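You operate a simulated robot arm through the tools that you are given. There is no shell and no other tool. Be economical: measure what you need, move in short steps, check, and stop when the job is done.

You are at the controls of a simulated two-armed robot. One attempt, no reset.

Task
Wipe up the spill on the end of the inspection table with the orange rag and put it back.
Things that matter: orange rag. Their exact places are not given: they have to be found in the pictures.

It is judged by the outcome, as a careful person would: the job done as asked, and still so three seconds after it is handed in. It fails if anything else is knocked over, pushed out of place, dropped, spilled or broken.

Robot
Two 7-joint arms with two-finger grippers on one trunk, on a base that drives. Base frame: it is fixed to the floor where the robot stands at the start and does not move with it; the origin is under the middle of the robot, x ahead of it, y to its left, z up; the surface under the hand at the start is at about z = 850. Readings come in mm, degrees, newtons and seconds.
The left shoulder is at the start at [60, 123, 945], the right one opposite. With the tool pointing down near the work surface each hand reaches from about 360 to 800 mm from the robot's upright axis, wherever it stands, measured 20 degrees to its own side. Places, roughly: orange rag [700, 0, 900]. Payload 1.47 kg a hand.
The TCP of each hand is the grasp point between the finger pads, 16 mm short of the fingertips. In the tool frame z runs along the fingers and y along their closing line. Largest opening 87 mm; the body of the gripper starts 55 mm behind the TCP.
Orientation is that of the tool frame in the base frame, as a unit quaternion [w, x, y, z]. With the fingers straight down and closing along the base's y, the tool's x points along the base's -x, its y along +y and its z along -z.

Tools
- The arms move only by the tool step_arm. It takes "left_deltas", "right_deltas" or both (then of equal length, played together; a hand with none holds still); each is a list of rows, each an object of numbers (a shift or turn left out is 0, a gripper value left out holds the last): "tx", "ty", "tz": the shift along the tool's x, y, z in units of 200 mm (1.0 is 200 mm); "ax", "ay", "az": the turn, a rotation vector about the tool's x, y, z in units of 90 degrees (1.0 is 90 degrees); "hand": the finger opening in mm, from 0 to 87. In form: [{"tx": .., "ty": .., "tz": .., "ax": .., "ay": .., "az": .., "hand": ..}, ...]. A call has 1 to 8 rows; each row is the pose to reach, as a shift and turn from the pose commanded when the call began, along the tool's axes at that moment. A call with a number of a shift or a turn outside -1 to 1 is refused whole. Rows are played at 5 a second. More than 50 mm and 8.6 degrees between two rows, or a gripper value outside its range, and nothing of the call is played. Where a pose cannot be reached the arm comes as near as it can. A force on the tool above 40 N (or 10 N above the force at the start of the call, whichever is more), or a blocked arm, ends the call early, and 0.2 s more pass. Each finger travels about 153 mm/s and halts on what it meets, pressing with about 28 N; the grip force reading is that of the motor and also rises with nothing between the fingers. The clock runs only during rows and for 0.2 s after the last one: add rows that repeat a pose to give the fingers time. The reply holds the time, the measured pose of the TCP, the force on the tool along the base axes, the opening and the grip force, in the units named above and with some noise, with the torque about the TCP (base axes, N m) and any sound that the robot's microphone picked up.
- Cameras (640 x 400 px; columns grow to the right, rows downward): "scene" is now at [85.2, 26.9, 1501.4]; the picture's right is [0.31, -0.95, 0.00], its down [-0.70, -0.23, -0.68] and it looks along [0.64, 0.21, -0.74] (base axes); focal length 283 px, centre (320, 200). "left" rides on the left gripper at [73, -12, -90] in its tool frame; the picture's right is [0.16, 0.99, 0.00], its down [-0.72, 0.12, -0.68] and it looks along [-0.67, 0.11, 0.73] (tool axes); focal length 247 px, centre (320, 200). "right" rides on the right gripper at [73, 12, -90] in its tool frame; the picture's right is [-0.16, 0.99, 0.00], its down [-0.72, -0.12, -0.68] and it looks along [-0.67, -0.11, 0.73] (tool axes); focal length 247 px, centre (320, 200).
- camera(camera): a new picture of that camera. It takes no simulated time.
- raise_lower(by): slides the trunk up (or, below 0, down) by that many mm; the arms and the scene camera ride with it, the base frame stays. It gives what a move gives, with no picture.
- drive_base(legs): drives the robot by 1 to 6 legs, each [ahead, left, turn to the left] in mm, mm and degrees, along the robot's own axes; the way and the turn of a leg run together, so that a leg with both is an arc; at most 1500 mm and 180 degrees a leg. The arms and the cameras ride along, it lands a little off, and it stops where it bumps. It gives what a move gives.
- pan_tilt(pan, tilt): turns the head with the scene camera to pan (to the left, within 120 degrees either way) and tilt (down, from -29 to 69), counted from straight ahead of the robot. It gives what a move gives.
- measure_at(camera, pixels): for up to 12 pixels [column, row] of the newest picture of that camera ("zoom" is the newest enlarged one), the place [x, y, z] in the base frame of the surface seen there, good to about 2 mm. It takes no simulated time.
- close_up(camera, box): a new picture of the part [left, top, right, bottom] of that camera's present view, enlarged. It takes no simulated time.
- hand_in(): hands the job in; it is judged then, once.

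Go step by step. Measure first, check grasps and placings, and put right what went wrong. The budget is 80 turns and 70 pictures, counting those below and the enlarged ones. Unless the task says otherwise, let go and move clear before handing in, and close with one line.

The tools are called after "Emit:" as a command line: name --argument value ..., lists and objects as JSON in quotes. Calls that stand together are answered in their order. step_arm: Moves the arms, as the interface text tells. Its arguments: {"type":"object","properties":{"left_deltas":{"type":"array","items":{"type":"object","properties":{"tx":{"type":"number"},"ty":{"type":"number"},"tz":{"type":"number"},"ax":{"type":"number"},"ay":{"type":"number"},"az":{"type":"number"},"hand":{"type":"number"}}}},"right_deltas":{"type":"array","items":{"type":"object","properties":{"tx":{"type":"number"},"ty":{"type":"number"},"tz":{"type":"number"},"ax":{"type":"number"},"ay":{"type":"number"},"az":{"type":"number"},"hand":{"type":"number"}}}}},"required":[]} The other tools are called the same way: raise_lower (by) slides the trunk up or down; drive_base (legs) drives the base; pan_tilt (pan, tilt) turns the head that bears the scene camera; camera (camera) takes a picture; measure_at (camera, pixels) gives the place of the surface under pixels of a picture; close_up (camera, box) takes an enlarged picture of a part of a camera's view; hand_in () hands the job in.

At the start:

```text
time_s: 0.0
left_position: [489.9, 341.8, 1122.4]
left_tcp_rot: [0.0, 0.0, 1.0, 0.0]
left_ft_force: [0.2, -0.4, -0.6]
left_ft_torque: [0.04, 0.0, 0.01]
left_opening: 87.0
left_gripper_force: 0.0
right_position: [593.1, -70.4, 1059.5]
right_tcp_rot: [0.0, 0.001, 1.0, 0.0]
right_ft_force: [0.1, 1.3, 0.3]
right_ft_torque: [-0.02, 0.0, 0.0]
right_opening: 87.0
right_gripper_force: 0.1
trunk travel left (down, up): [-100.0, 130.0]
robot x, y, heading: [-1.4, -1.3, 0.1]
head pan, tilt: [17.8, 47.4]
```

scene: 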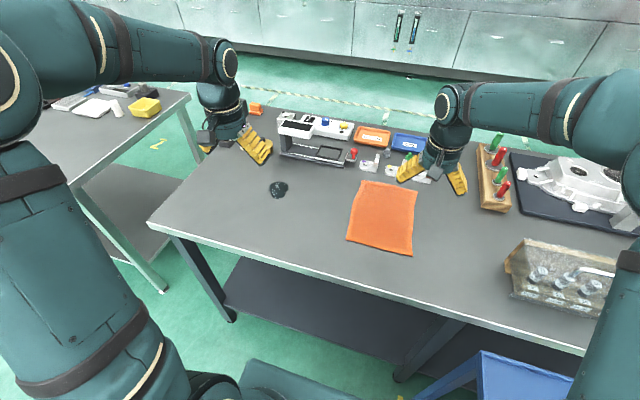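
right: 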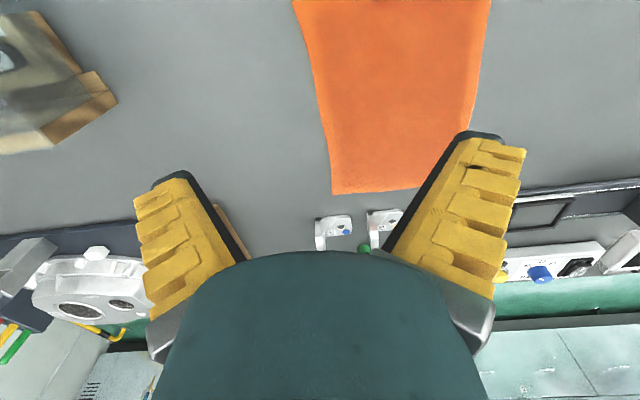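
left: 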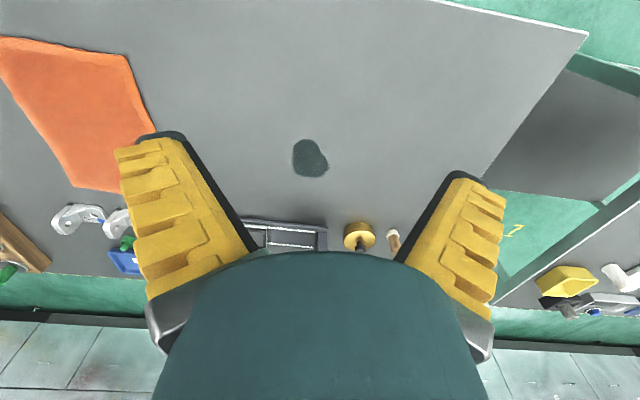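

The scene shows the orange rag flat on the table (corners about (363,181), (416,191), (411,254), (348,239)) and a dark spill at (279,189). I'll measure both, and take a closer look.

Emit:
close_up --camera "scene" --box '[230, 90, 450, 270]'

Emit:
measure_at --camera "scene" --pixels '[[363, 182], [415, 192], [410, 253], [349, 239], [383, 215], [279, 189], [270, 189], [288, 186], [280, 197], [300, 240], [350, 200], [160, 218]]'

Emit:
measure_at --camera "left" --pixels '[[310, 158], [292, 158], [328, 162], [305, 140], [312, 177], [20, 60], [130, 100], [270, 235], [360, 235], [393, 240]]'

```text
2.22 times, centred on (340, 180) of scene
```

zoom: 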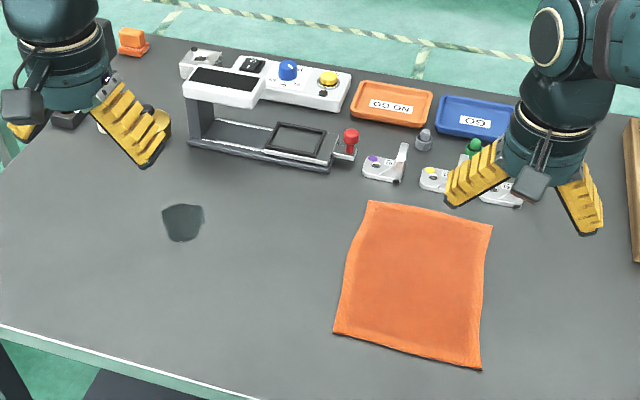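

```text
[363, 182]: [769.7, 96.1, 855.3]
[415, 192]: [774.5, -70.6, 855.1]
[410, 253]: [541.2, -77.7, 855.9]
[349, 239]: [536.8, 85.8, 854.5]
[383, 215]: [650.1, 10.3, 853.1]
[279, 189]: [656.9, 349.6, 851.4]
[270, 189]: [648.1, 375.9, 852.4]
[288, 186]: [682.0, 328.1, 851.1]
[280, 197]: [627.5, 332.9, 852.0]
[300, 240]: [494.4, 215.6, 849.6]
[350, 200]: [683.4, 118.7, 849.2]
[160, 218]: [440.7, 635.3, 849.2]
```

```text
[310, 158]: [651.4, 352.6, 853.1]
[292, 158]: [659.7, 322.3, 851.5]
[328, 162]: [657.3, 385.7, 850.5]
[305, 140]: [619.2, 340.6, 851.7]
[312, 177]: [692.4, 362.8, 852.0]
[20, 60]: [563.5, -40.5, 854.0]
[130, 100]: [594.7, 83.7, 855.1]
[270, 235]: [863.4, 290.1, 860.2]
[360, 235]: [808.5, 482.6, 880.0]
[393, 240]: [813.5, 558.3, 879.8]
```

The rag covers about x 537–772, y −75…90, lying flat on a table at z≈850. The spill is about 70 mm wide, centred at (656,353). I'll clear the right hand away to the right and up, while the left hand heads over the rag.

Emit:
step_arm --right_deltas '[{"ty": -0.2, "tz": -0.05}, {"ty": -0.4, "tz": -0.1}, {"ty": -0.6, "tz": -0.2}, {"ty": -0.8, "tz": -0.3}, {"ty": -0.9, "tz": -0.3}, {"ty": -0.9, "tz": -0.3}]' --left_deltas '[{"tx": -0.1, "ty": -0.15}, {"tx": -0.2, "ty": -0.3}, {"tx": -0.35, "ty": -0.45}, {"tx": -0.5, "ty": -0.6}, {"tx": -0.65, "ty": -0.75}, {"tx": -0.8, "ty": -0.9}]'

```text
time_s: 1.4
left_position: [648.1, 161.6, 1121.1]
left_tcp_rot: [-0.001, -0.002, 1.0, 0.0]
left_ft_force: [0.8, -0.5, 0.1]
left_ft_torque: [0.02, 0.03, 0.0]
left_opening: 86.8
left_gripper_force: 0.1
right_position: [593.4, -251.9, 1118.8]
right_tcp_rot: [-0.001, -0.001, 1.0, 0.001]
right_ft_force: [-0.2, -0.4, -0.6]
right_ft_torque: [0.02, 0.03, 0.01]
right_opening: 87.0
right_gripper_force: 0.1
trunk travel left (down, up): [-100.0, 130.0]
robot x, y, heading: [0.1, -2.4, 0.1]
head pan, tilt: [17.8, 47.4]
```

Both moved cleanly. Next the left hand goes to y≈25 and descends to about z 930 over the rag.

Emit:
step_arm --left_deltas '[{"ty": -0.2, "tz": 0.1}, {"ty": -0.4, "tz": 0.2}, {"ty": -0.6, "tz": 0.3}, {"ty": -0.68, "tz": 0.5}, {"ty": -0.68, "tz": 0.7}, {"ty": -0.68, "tz": 0.85}, {"ty": -0.68, "tz": 0.95, "hand": 70}, {"ty": -0.68, "tz": 0.95, "hand": 70}]'

Emit:
camera --camera "left"

Emit:
camera --camera "scene"

```text
time_s: 3.2
left_position: [649.2, 24.8, 932.6]
left_tcp_rot: [0.0, 0.0, 1.0, 0.0]
left_ft_force: [0.1, 0.3, 0.7]
left_ft_torque: [-0.01, -0.05, 0.0]
left_opening: 73.5
left_gripper_force: 2.2
right_position: [592.6, -250.3, 1119.5]
right_tcp_rot: [0.0, 0.0, 1.0, 0.0]
right_ft_force: [-0.1, 0.9, -0.3]
right_ft_torque: [0.0, -0.04, 0.01]
right_opening: 86.9
right_gripper_force: 0.1
trunk travel left (down, up): [-100.0, 130.0]
robot x, y, heading: [-2.4, 2.3, 0.0]
head pan, tilt: [17.8, 47.4]
```

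```text
65 pictures are left
```

left: 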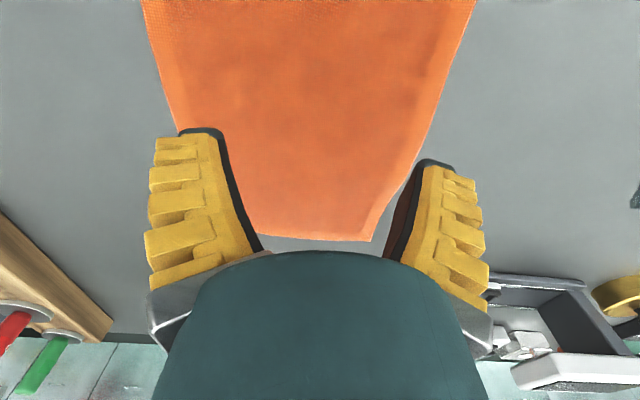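

```text
64 pictures are left
```

scene: 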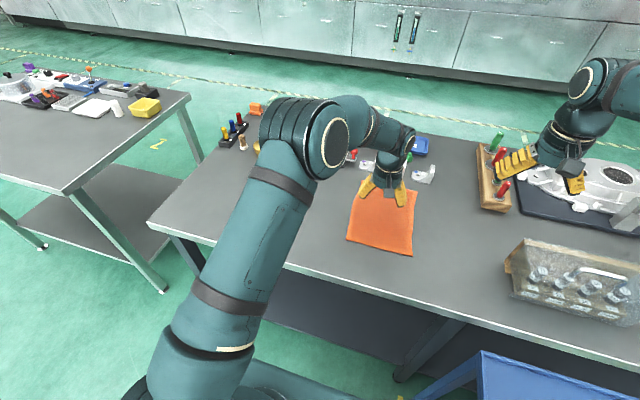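

The hand is centred over the rag with room all round. I'll descend until the fingertips touch the rag (TCP ≈ 869), then see the force.

Emit:
step_arm --left_deltas '[{"tz": 0.12}, {"tz": 0.22}, {"tz": 0.28}, {"tz": 0.305}, {"tz": 0.315}, {"tz": 0.32}]'

```text
time_s: 4.6
left_position: [649.5, 26.3, 869.6]
left_tcp_rot: [0.0, 0.0, 1.0, 0.0]
left_ft_force: [-0.2, -1.1, 0.5]
left_ft_torque: [0.01, 0.01, 0.02]
left_opening: 73.5
left_gripper_force: 1.7
right_position: [592.4, -251.1, 1119.6]
right_tcp_rot: [-0.001, 0.0, 1.0, -0.001]
right_ft_force: [-0.7, 0.1, 0.7]
right_ft_torque: [0.02, -0.03, -0.01]
right_opening: 87.1
right_gripper_force: 0.1
trunk travel left (down, up): [-100.0, 130.0]
robot x, y, heading: [0.1, -1.2, -0.0]
head pan, tilt: [17.8, 47.4]
```

No contact force yet with the tips at ≈853.5. I'll go 3 mm lower and close to pinch a fold.

Emit:
step_arm --left_deltas '[{"tz": 0.008}, {"tz": 0.015}, {"tz": 0.015, "hand": 40}, {"tz": 0.015, "hand": 20}, {"tz": 0.015, "hand": 0}, {"tz": 0.015, "hand": 0}, {"tz": 0.015, "hand": 0}]'

Emit:
camera --camera "left"

Emit:
close_up --camera "scene" --box '[300, 140, 460, 270]'

```text
time_s: 6.2
left_position: [648.1, 25.9, 867.5]
left_tcp_rot: [0.002, 0.0, 1.0, 0.0]
left_ft_force: [3.0, 0.3, 16.9]
left_ft_torque: [-0.01, -0.04, 0.06]
left_opening: 3.5
left_gripper_force: 28.1
right_position: [591.8, -249.2, 1120.4]
right_tcp_rot: [0.0, -0.001, 1.0, 0.0]
right_ft_force: [0.7, 0.9, 0.2]
right_ft_torque: [0.0, 0.01, 0.0]
right_opening: 87.1
right_gripper_force: 0.2
trunk travel left (down, up): [-100.0, 130.0]
robot x, y, heading: [-2.4, -2.7, -0.1]
head pan, tilt: [17.8, 47.4]
```

```text
63 pictures are left
```

left: 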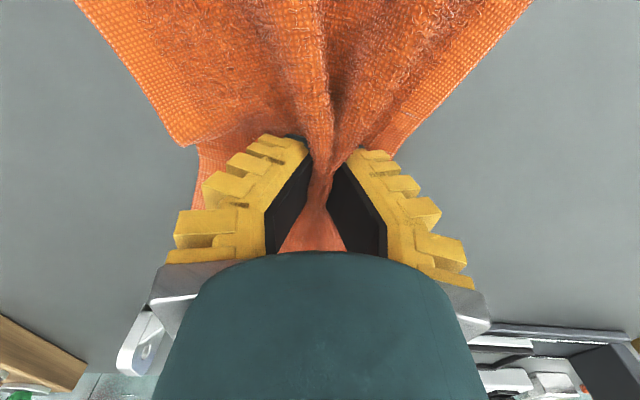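

```text
3.08 times, centred on (380, 205) of scene
```

zoom: 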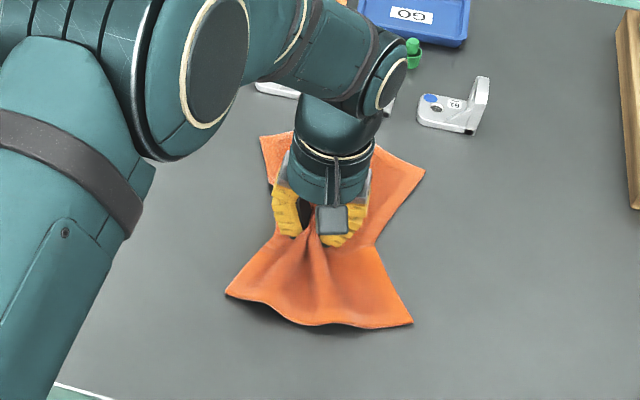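

A firm pinch (opening 3.5 mm, 28 N), with the rag gathered like a tent. I'll lift it and carry it left toward the spill.

Emit:
step_arm --left_deltas '[{"tz": -0.15, "hand": 0}, {"tz": -0.3, "ty": 0.05}, {"tz": -0.4, "ty": 0.2}, {"tz": -0.4, "ty": 0.4}, {"tz": -0.4, "ty": 0.6}, {"tz": -0.4, "ty": 0.8}, {"tz": -0.4, "ty": 1.0, "tx": -0.02}, {"tz": -0.4, "ty": 1.0, "tx": -0.02}]'

Emit:
camera --camera "scene"

```text
time_s: 8.0
left_position: [653.1, 225.0, 945.7]
left_tcp_rot: [0.0, 0.001, 1.0, 0.0]
left_ft_force: [0.3, 0.9, 0.6]
left_ft_torque: [0.0, 0.0, 0.02]
left_opening: 0.0
left_gripper_force: 28.5
right_position: [592.4, -249.8, 1119.2]
right_tcp_rot: [0.0, 0.0, 1.0, 0.0]
right_ft_force: [-0.4, 0.1, -0.3]
right_ft_torque: [0.02, 0.01, -0.03]
right_opening: 87.1
right_gripper_force: 0.1
trunk travel left (down, up): [-100.0, 130.0]
robot x, y, heading: [-2.3, -0.7, -0.1]
head pan, tilt: [17.8, 47.4]
```

```text
61 pictures are left
```

scene: 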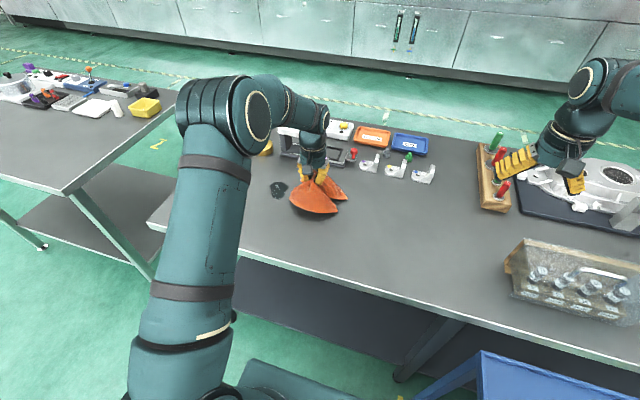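

The rag hangs from the gripper at (315,195) just right of the spill. I'll go over the spill centre (656,353) and lower it.

Emit:
step_arm --left_deltas '[{"ty": 0.2}, {"ty": 0.4}, {"ty": 0.6}, {"ty": 0.64, "tz": 0.1}, {"ty": 0.64, "tz": 0.2}, {"ty": 0.64, "tz": 0.3}, {"ty": 0.64, "tz": 0.36}, {"ty": 0.64, "tz": 0.375}]'

Emit:
camera --camera "left"

Emit:
close_up --camera "scene" --box '[200, 120, 360, 250]'

```text
time_s: 9.8
left_position: [652.5, 353.7, 872.5]
left_tcp_rot: [0.002, 0.0, 1.0, 0.001]
left_ft_force: [-0.3, 0.1, 15.0]
left_ft_torque: [-0.03, 0.09, 0.01]
left_opening: 4.5
left_gripper_force: 27.7
right_position: [593.0, -251.3, 1119.8]
right_tcp_rot: [0.001, 0.0, 1.0, 0.0]
right_ft_force: [0.2, 0.3, -0.1]
right_ft_torque: [0.04, 0.0, 0.01]
right_opening: 86.7
right_gripper_force: 0.1
trunk travel left (down, up): [-100.0, 130.0]
robot x, y, heading: [3.1, -2.5, -0.1]
head pan, tilt: [17.8, 47.4]
```

```text
60 pictures are left
```

left: 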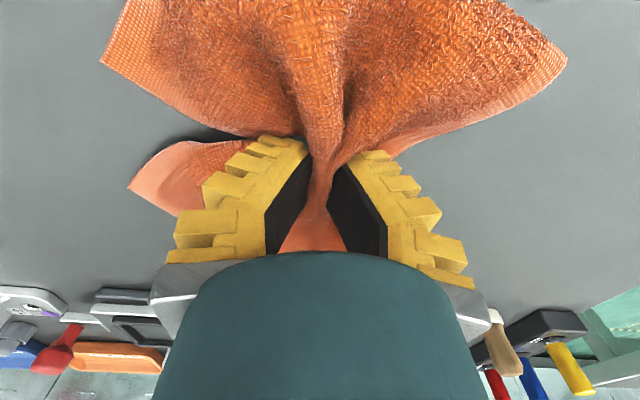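

```text
3.08 times, centred on (280, 185) of scene
```

zoom: 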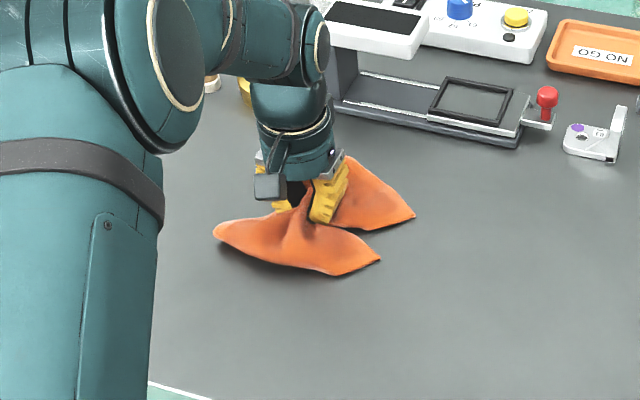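

The rag is pressed on the spill with about 15 N. I'll rub back and forth across it along y at several x positions.

Emit:
step_arm --left_deltas '[{"ty": 0.15}, {"ty": 0.0}, {"ty": -0.2}, {"ty": -0.2, "tx": 0.12}, {"ty": 0.0, "tx": 0.15}, {"ty": 0.2, "tx": 0.15}, {"ty": 0.2, "tx": 0.0}, {"ty": 0.2, "tx": -0.15}]'

Emit:
step_arm --left_deltas '[{"ty": -0.2}, {"ty": -0.4}, {"ty": -0.4, "tx": 0.1}, {"ty": -0.2, "tx": 0.1}, {"ty": 0.0, "tx": 0.1}, {"ty": 0.0, "tx": 0.22}, {"ty": -0.2, "tx": 0.22}, {"ty": -0.4, "tx": 0.22}]'

```text
time_s: 11.6
left_position: [680.1, 393.4, 871.9]
left_tcp_rot: [0.0, 0.0, 1.0, 0.001]
left_ft_force: [-5.8, -0.1, 15.0]
left_ft_torque: [0.0, 0.19, 0.01]
left_opening: 5.8
left_gripper_force: 28.2
right_position: [591.3, -250.1, 1120.9]
right_tcp_rot: [0.001, 0.0, 1.0, 0.0]
right_ft_force: [-0.6, -0.5, 0.4]
right_ft_torque: [-0.02, 0.03, -0.03]
right_opening: 86.8
right_gripper_force: 0.1
trunk travel left (down, up): [-100.0, 130.0]
robot x, y, heading: [0.3, 0.5, 0.1]
head pan, tilt: [17.8, 47.4]
```

```text
time_s: 13.4
left_position: [636.8, 314.2, 871.4]
left_tcp_rot: [0.0, 0.0, 1.0, 0.002]
left_ft_force: [1.5, 5.8, 16.1]
left_ft_torque: [0.02, 0.12, -0.04]
left_opening: 5.7
left_gripper_force: 27.5
right_position: [592.6, -250.6, 1120.5]
right_tcp_rot: [0.0, 0.0, 1.0, 0.001]
right_ft_force: [-0.8, 0.3, 0.1]
right_ft_torque: [0.02, 0.01, 0.0]
right_opening: 86.9
right_gripper_force: 0.1
trunk travel left (down, up): [-100.0, 130.0]
robot x, y, heading: [-0.1, 0.3, 0.2]
head pan, tilt: [17.8, 47.4]
```

Rubbing kept about 15 N of steady contact. I'll lift to check the spot.

Emit:
step_arm --left_deltas '[{"tz": -0.2}, {"tz": -0.4, "ty": -0.1}, {"tz": -0.5, "ty": -0.3}, {"tz": -0.5, "ty": -0.5}, {"tz": -0.5, "ty": -0.6}, {"tz": -0.5, "ty": -0.6}]'

Emit:
close_up --camera "scene" --box '[200, 120, 360, 250]'

Emit:
camera --camera "left"

```text
time_s: 14.8
left_position: [638.2, 195.0, 970.0]
left_tcp_rot: [0.0, 0.0, 1.0, 0.0]
left_ft_force: [-0.7, 0.6, -0.6]
left_ft_torque: [0.01, 0.02, 0.0]
left_opening: 0.0
left_gripper_force: 27.5
right_position: [592.5, -248.6, 1119.7]
right_tcp_rot: [0.0, 0.001, 1.0, 0.0]
right_ft_force: [-0.5, -0.8, 0.1]
right_ft_torque: [0.02, 0.02, 0.01]
right_opening: 87.0
right_gripper_force: 0.1
trunk travel left (down, up): [-100.0, 130.0]
robot x, y, heading: [2.2, -0.4, 0.1]
head pan, tilt: [17.8, 47.4]
```

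```text
3.08 times, centred on (280, 185) of scene
```

zoom: 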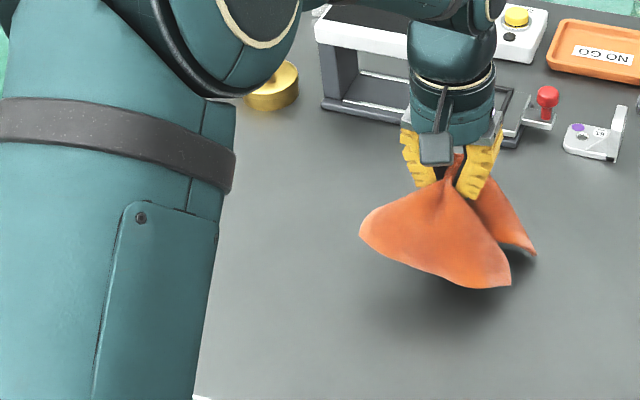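

```text
57 pictures are left
```

left: 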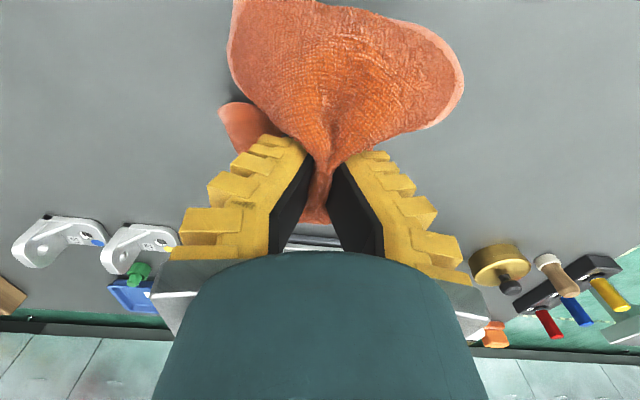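

The spot (zoom around (317,212)) is clean, and the table around it too. Now I'll carry the rag back over its original grasp point (648,26) and lower it.

Emit:
step_arm --left_deltas '[{"ty": -0.2}, {"ty": -0.4}, {"ty": -0.6}, {"ty": -0.8, "tx": -0.03}, {"ty": -0.845, "tx": -0.05, "tz": 0.1}, {"ty": -0.845, "tx": -0.05, "tz": 0.22}, {"ty": -0.845, "tx": -0.05, "tz": 0.34}, {"ty": -0.845, "tx": -0.05, "tz": 0.42}]'

Emit:
step_arm --left_deltas '[{"tz": 0.04}, {"tz": 0.07}, {"tz": 0.085}, {"tz": 0.085}]'

Emit:
camera --camera "scene"

Emit:
camera --camera "left"

```text
time_s: 16.6
left_position: [648.3, 24.1, 885.5]
left_tcp_rot: [0.001, 0.0, 1.0, 0.001]
left_ft_force: [-0.7, 0.4, 0.4]
left_ft_torque: [-0.01, 0.01, 0.02]
left_opening: 0.2
left_gripper_force: 27.7
right_position: [593.9, -249.4, 1119.8]
right_tcp_rot: [0.0, -0.001, 1.0, 0.0]
right_ft_force: [0.9, 0.4, 0.1]
right_ft_torque: [-0.01, 0.01, 0.0]
right_opening: 86.7
right_gripper_force: 0.0
trunk travel left (down, up): [-100.0, 130.0]
robot x, y, heading: [0.5, 2.3, -0.1]
head pan, tilt: [17.8, 47.4]
```

```text
time_s: 17.6
left_position: [648.6, 24.8, 873.0]
left_tcp_rot: [0.002, 0.0, 1.0, -0.001]
left_ft_force: [0.3, 1.0, 22.4]
left_ft_torque: [0.11, 0.02, -0.01]
left_opening: 5.2
left_gripper_force: 28.2
right_position: [592.7, -249.7, 1120.6]
right_tcp_rot: [0.002, -0.001, 1.0, 0.0]
right_ft_force: [0.4, -0.4, -0.8]
right_ft_torque: [0.02, -0.02, 0.0]
right_opening: 87.2
right_gripper_force: 0.0
trunk travel left (down, up): [-100.0, 130.0]
robot x, y, heading: [2.4, -0.0, -0.1]
head pan, tilt: [17.8, 47.4]
```

```text
56 pictures are left
```

scene: 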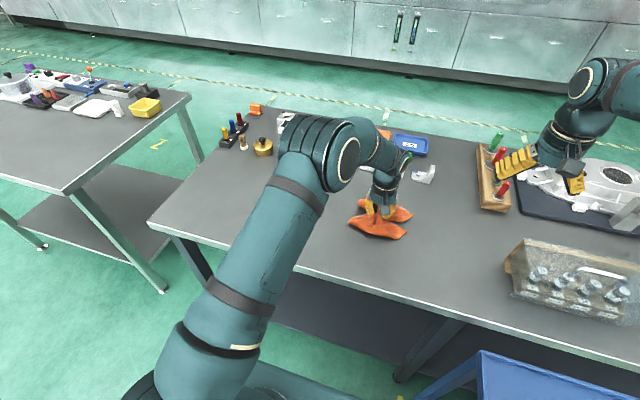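

```text
55 pictures are left
```

left: 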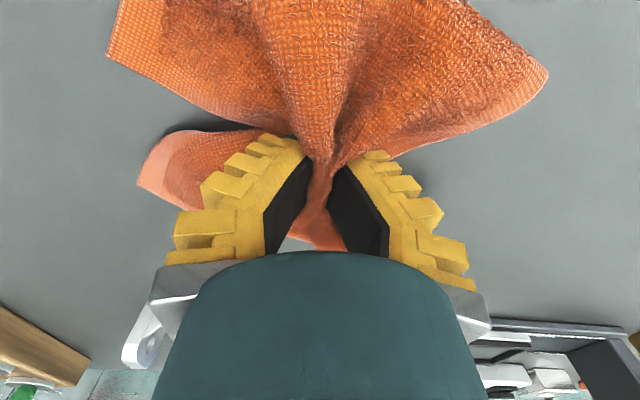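

The spill area is clean in the scene and the rag sits on its old place. I'll open the fingers slowly so the fold spreads.

Emit:
step_arm --left_deltas '[{"hand": 15}, {"hand": 30}, {"hand": 50}, {"hand": 70}, {"hand": 70}]'

Emit:
step_arm --left_deltas '[{"tz": -0.1}, {"tz": -0.3}, {"tz": -0.5}, {"tz": -0.7}, {"tz": -0.8}, {"tz": -0.8, "ty": 0.2}, {"tz": -0.8, "ty": 0.45}, {"tz": -0.8, "ty": 0.7}]'

Emit:
close_up --camera "scene" --box '[230, 90, 450, 270]'

Emit:
camera --camera "left"

```text
time_s: 18.8
left_position: [648.6, 25.2, 870.4]
left_tcp_rot: [0.0, 0.0, 1.0, 0.0]
left_ft_force: [-0.1, -1.3, 0.0]
left_ft_torque: [-0.04, 0.01, 0.02]
left_opening: 70.8
left_gripper_force: 2.0
right_position: [594.0, -248.8, 1120.8]
right_tcp_rot: [0.0, 0.001, 1.0, 0.001]
right_ft_force: [0.1, -0.2, -0.3]
right_ft_torque: [0.01, -0.01, 0.02]
right_opening: 86.9
right_gripper_force: 0.1
trunk travel left (down, up): [-100.0, 130.0]
robot x, y, heading: [-0.7, -0.2, -0.1]
head pan, tilt: [17.8, 47.4]
```

```text
time_s: 20.6
left_position: [647.2, 165.8, 1029.0]
left_tcp_rot: [-0.001, 0.0, 1.0, 0.0]
left_ft_force: [-0.5, 0.0, -0.3]
left_ft_torque: [-0.06, 0.01, 0.0]
left_opening: 73.6
left_gripper_force: 2.6
right_position: [592.5, -248.3, 1120.0]
right_tcp_rot: [0.0, 0.0, 1.0, 0.001]
right_ft_force: [0.2, 0.4, -0.9]
right_ft_torque: [-0.03, -0.04, -0.01]
right_opening: 87.0
right_gripper_force: 0.1
trunk travel left (down, up): [-100.0, 130.0]
robot x, y, heading: [0.8, 3.7, 0.1]
head pan, tilt: [17.8, 47.4]
```

```text
2.22 times, centred on (340, 180) of scene
```

zoom: 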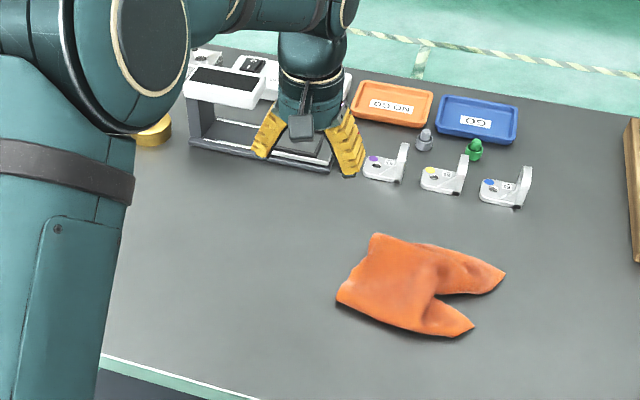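

```text
53 pictures are left
```

left: 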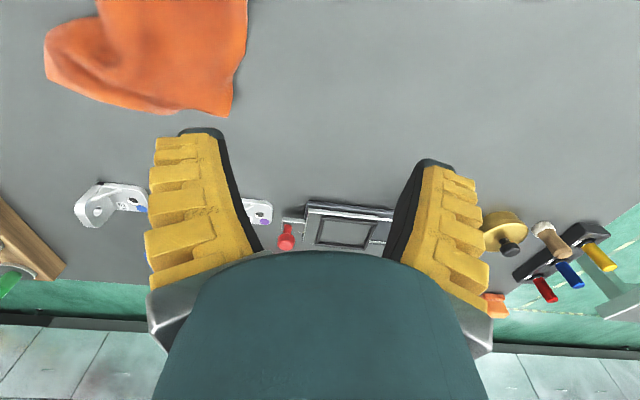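

The rag is back, a bit crumpled, and nothing else has moved. I'll clear the arm fully, check the spill spot, and measure where the rag lies.

Emit:
step_arm --left_deltas '[{"ty": 0.2, "tx": 0.1}, {"ty": 0.4, "tx": 0.25}, {"ty": 0.6, "tx": 0.4, "tz": -0.1}, {"ty": 0.75, "tx": 0.55, "tz": -0.2}, {"ty": 0.88, "tx": 0.7, "tz": -0.35}, {"ty": 0.88, "tx": 0.79, "tz": -0.46}]'

Emit:
close_up --camera "scene" --box '[230, 90, 450, 270]'

Emit:
measure_at --camera "zoom" --pixels '[[376, 237], [503, 272], [470, 323], [340, 298], [420, 332], [436, 290], [410, 280], [425, 260], [380, 270], [450, 325], [460, 265], [480, 280]]'

Emit:
camera --camera "left"

```text
refused: row 3 steps farther than a row can; nothing moved
```

```text
2.22 times, centred on (340, 180) of scene
```

zoom: 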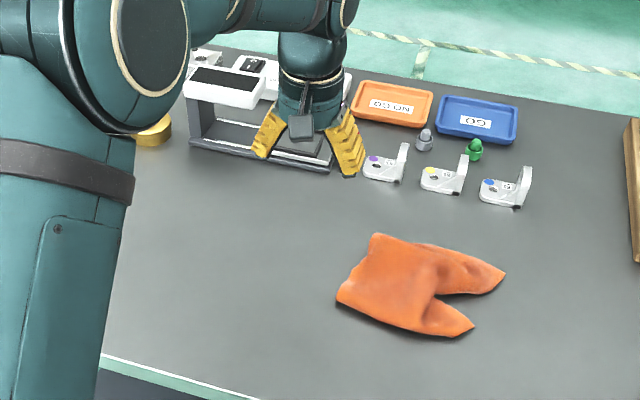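

```text
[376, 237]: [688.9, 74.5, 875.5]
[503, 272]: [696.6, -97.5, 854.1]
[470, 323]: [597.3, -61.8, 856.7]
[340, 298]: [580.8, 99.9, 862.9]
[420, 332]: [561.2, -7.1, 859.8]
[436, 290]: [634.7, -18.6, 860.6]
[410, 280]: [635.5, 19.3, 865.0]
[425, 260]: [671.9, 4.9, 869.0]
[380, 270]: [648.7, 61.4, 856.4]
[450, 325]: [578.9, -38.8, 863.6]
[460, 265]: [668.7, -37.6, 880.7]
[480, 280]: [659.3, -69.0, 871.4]
```

```text
51 pictures are left
```

left: 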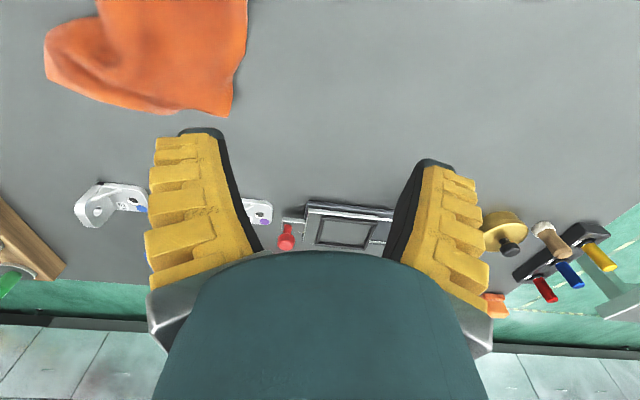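

The rag's footprint (x 561–697, y −98…100) sits inside its original place, centred within about 20 mm. The retreat was refused for one oversized step, so I'll repeat it with smaller ones.

Emit:
step_arm --left_deltas '[{"ty": 0.15, "tx": 0.1, "tz": -0.05}, {"ty": 0.3, "tx": 0.2, "tz": -0.1}, {"ty": 0.45, "tx": 0.3, "tz": -0.18}, {"ty": 0.6, "tx": 0.42, "tz": -0.26}, {"ty": 0.72, "tx": 0.55, "tz": -0.34}, {"ty": 0.82, "tx": 0.68, "tz": -0.42}, {"ty": 0.88, "tx": 0.79, "tz": -0.46}, {"ty": 0.88, "tx": 0.79, "tz": -0.46}]'

Emit:
camera --camera "scene"

Emit:
camera --camera "left"

```text
time_s: 22.4
left_position: [489.7, 340.6, 1121.5]
left_tcp_rot: [0.0, 0.0, 1.0, 0.0]
left_ft_force: [-0.5, 0.2, 0.0]
left_ft_torque: [0.03, 0.03, 0.01]
left_opening: 73.8
left_gripper_force: 2.6
right_position: [593.2, -249.4, 1119.7]
right_tcp_rot: [0.0, 0.0, 1.0, 0.0]
right_ft_force: [-0.8, 0.2, 0.3]
right_ft_torque: [0.01, 0.03, -0.01]
right_opening: 87.2
right_gripper_force: 0.1
trunk travel left (down, up): [-100.0, 130.0]
robot x, y, heading: [3.1, -1.4, 0.0]
head pan, tilt: [17.8, 47.4]
```

```text
50 pictures are left
```

scene: 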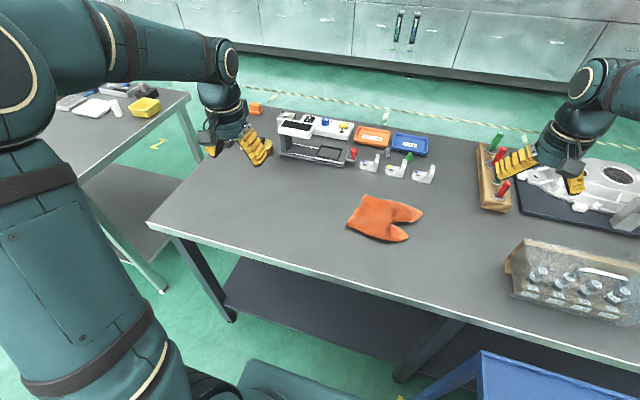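

```text
49 pictures are left
```

left: 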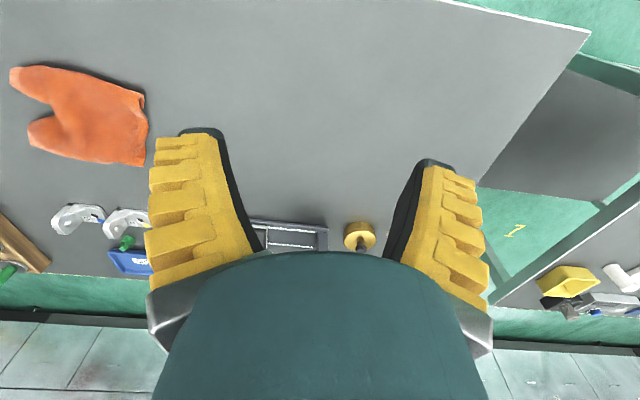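

The spill is gone in both views: the left view at (310,158) is bare table. The rag is back at its place around (383,217), everything else is undisturbed and both hands are clear, so I'm handing in.

Emit:
hand_in

```text
The job is handed in.
```

The spill is wiped up, and the orange rag is back within about 20 mm of its original spot, though it lies crumpled instead of flat; nothing else was moved.
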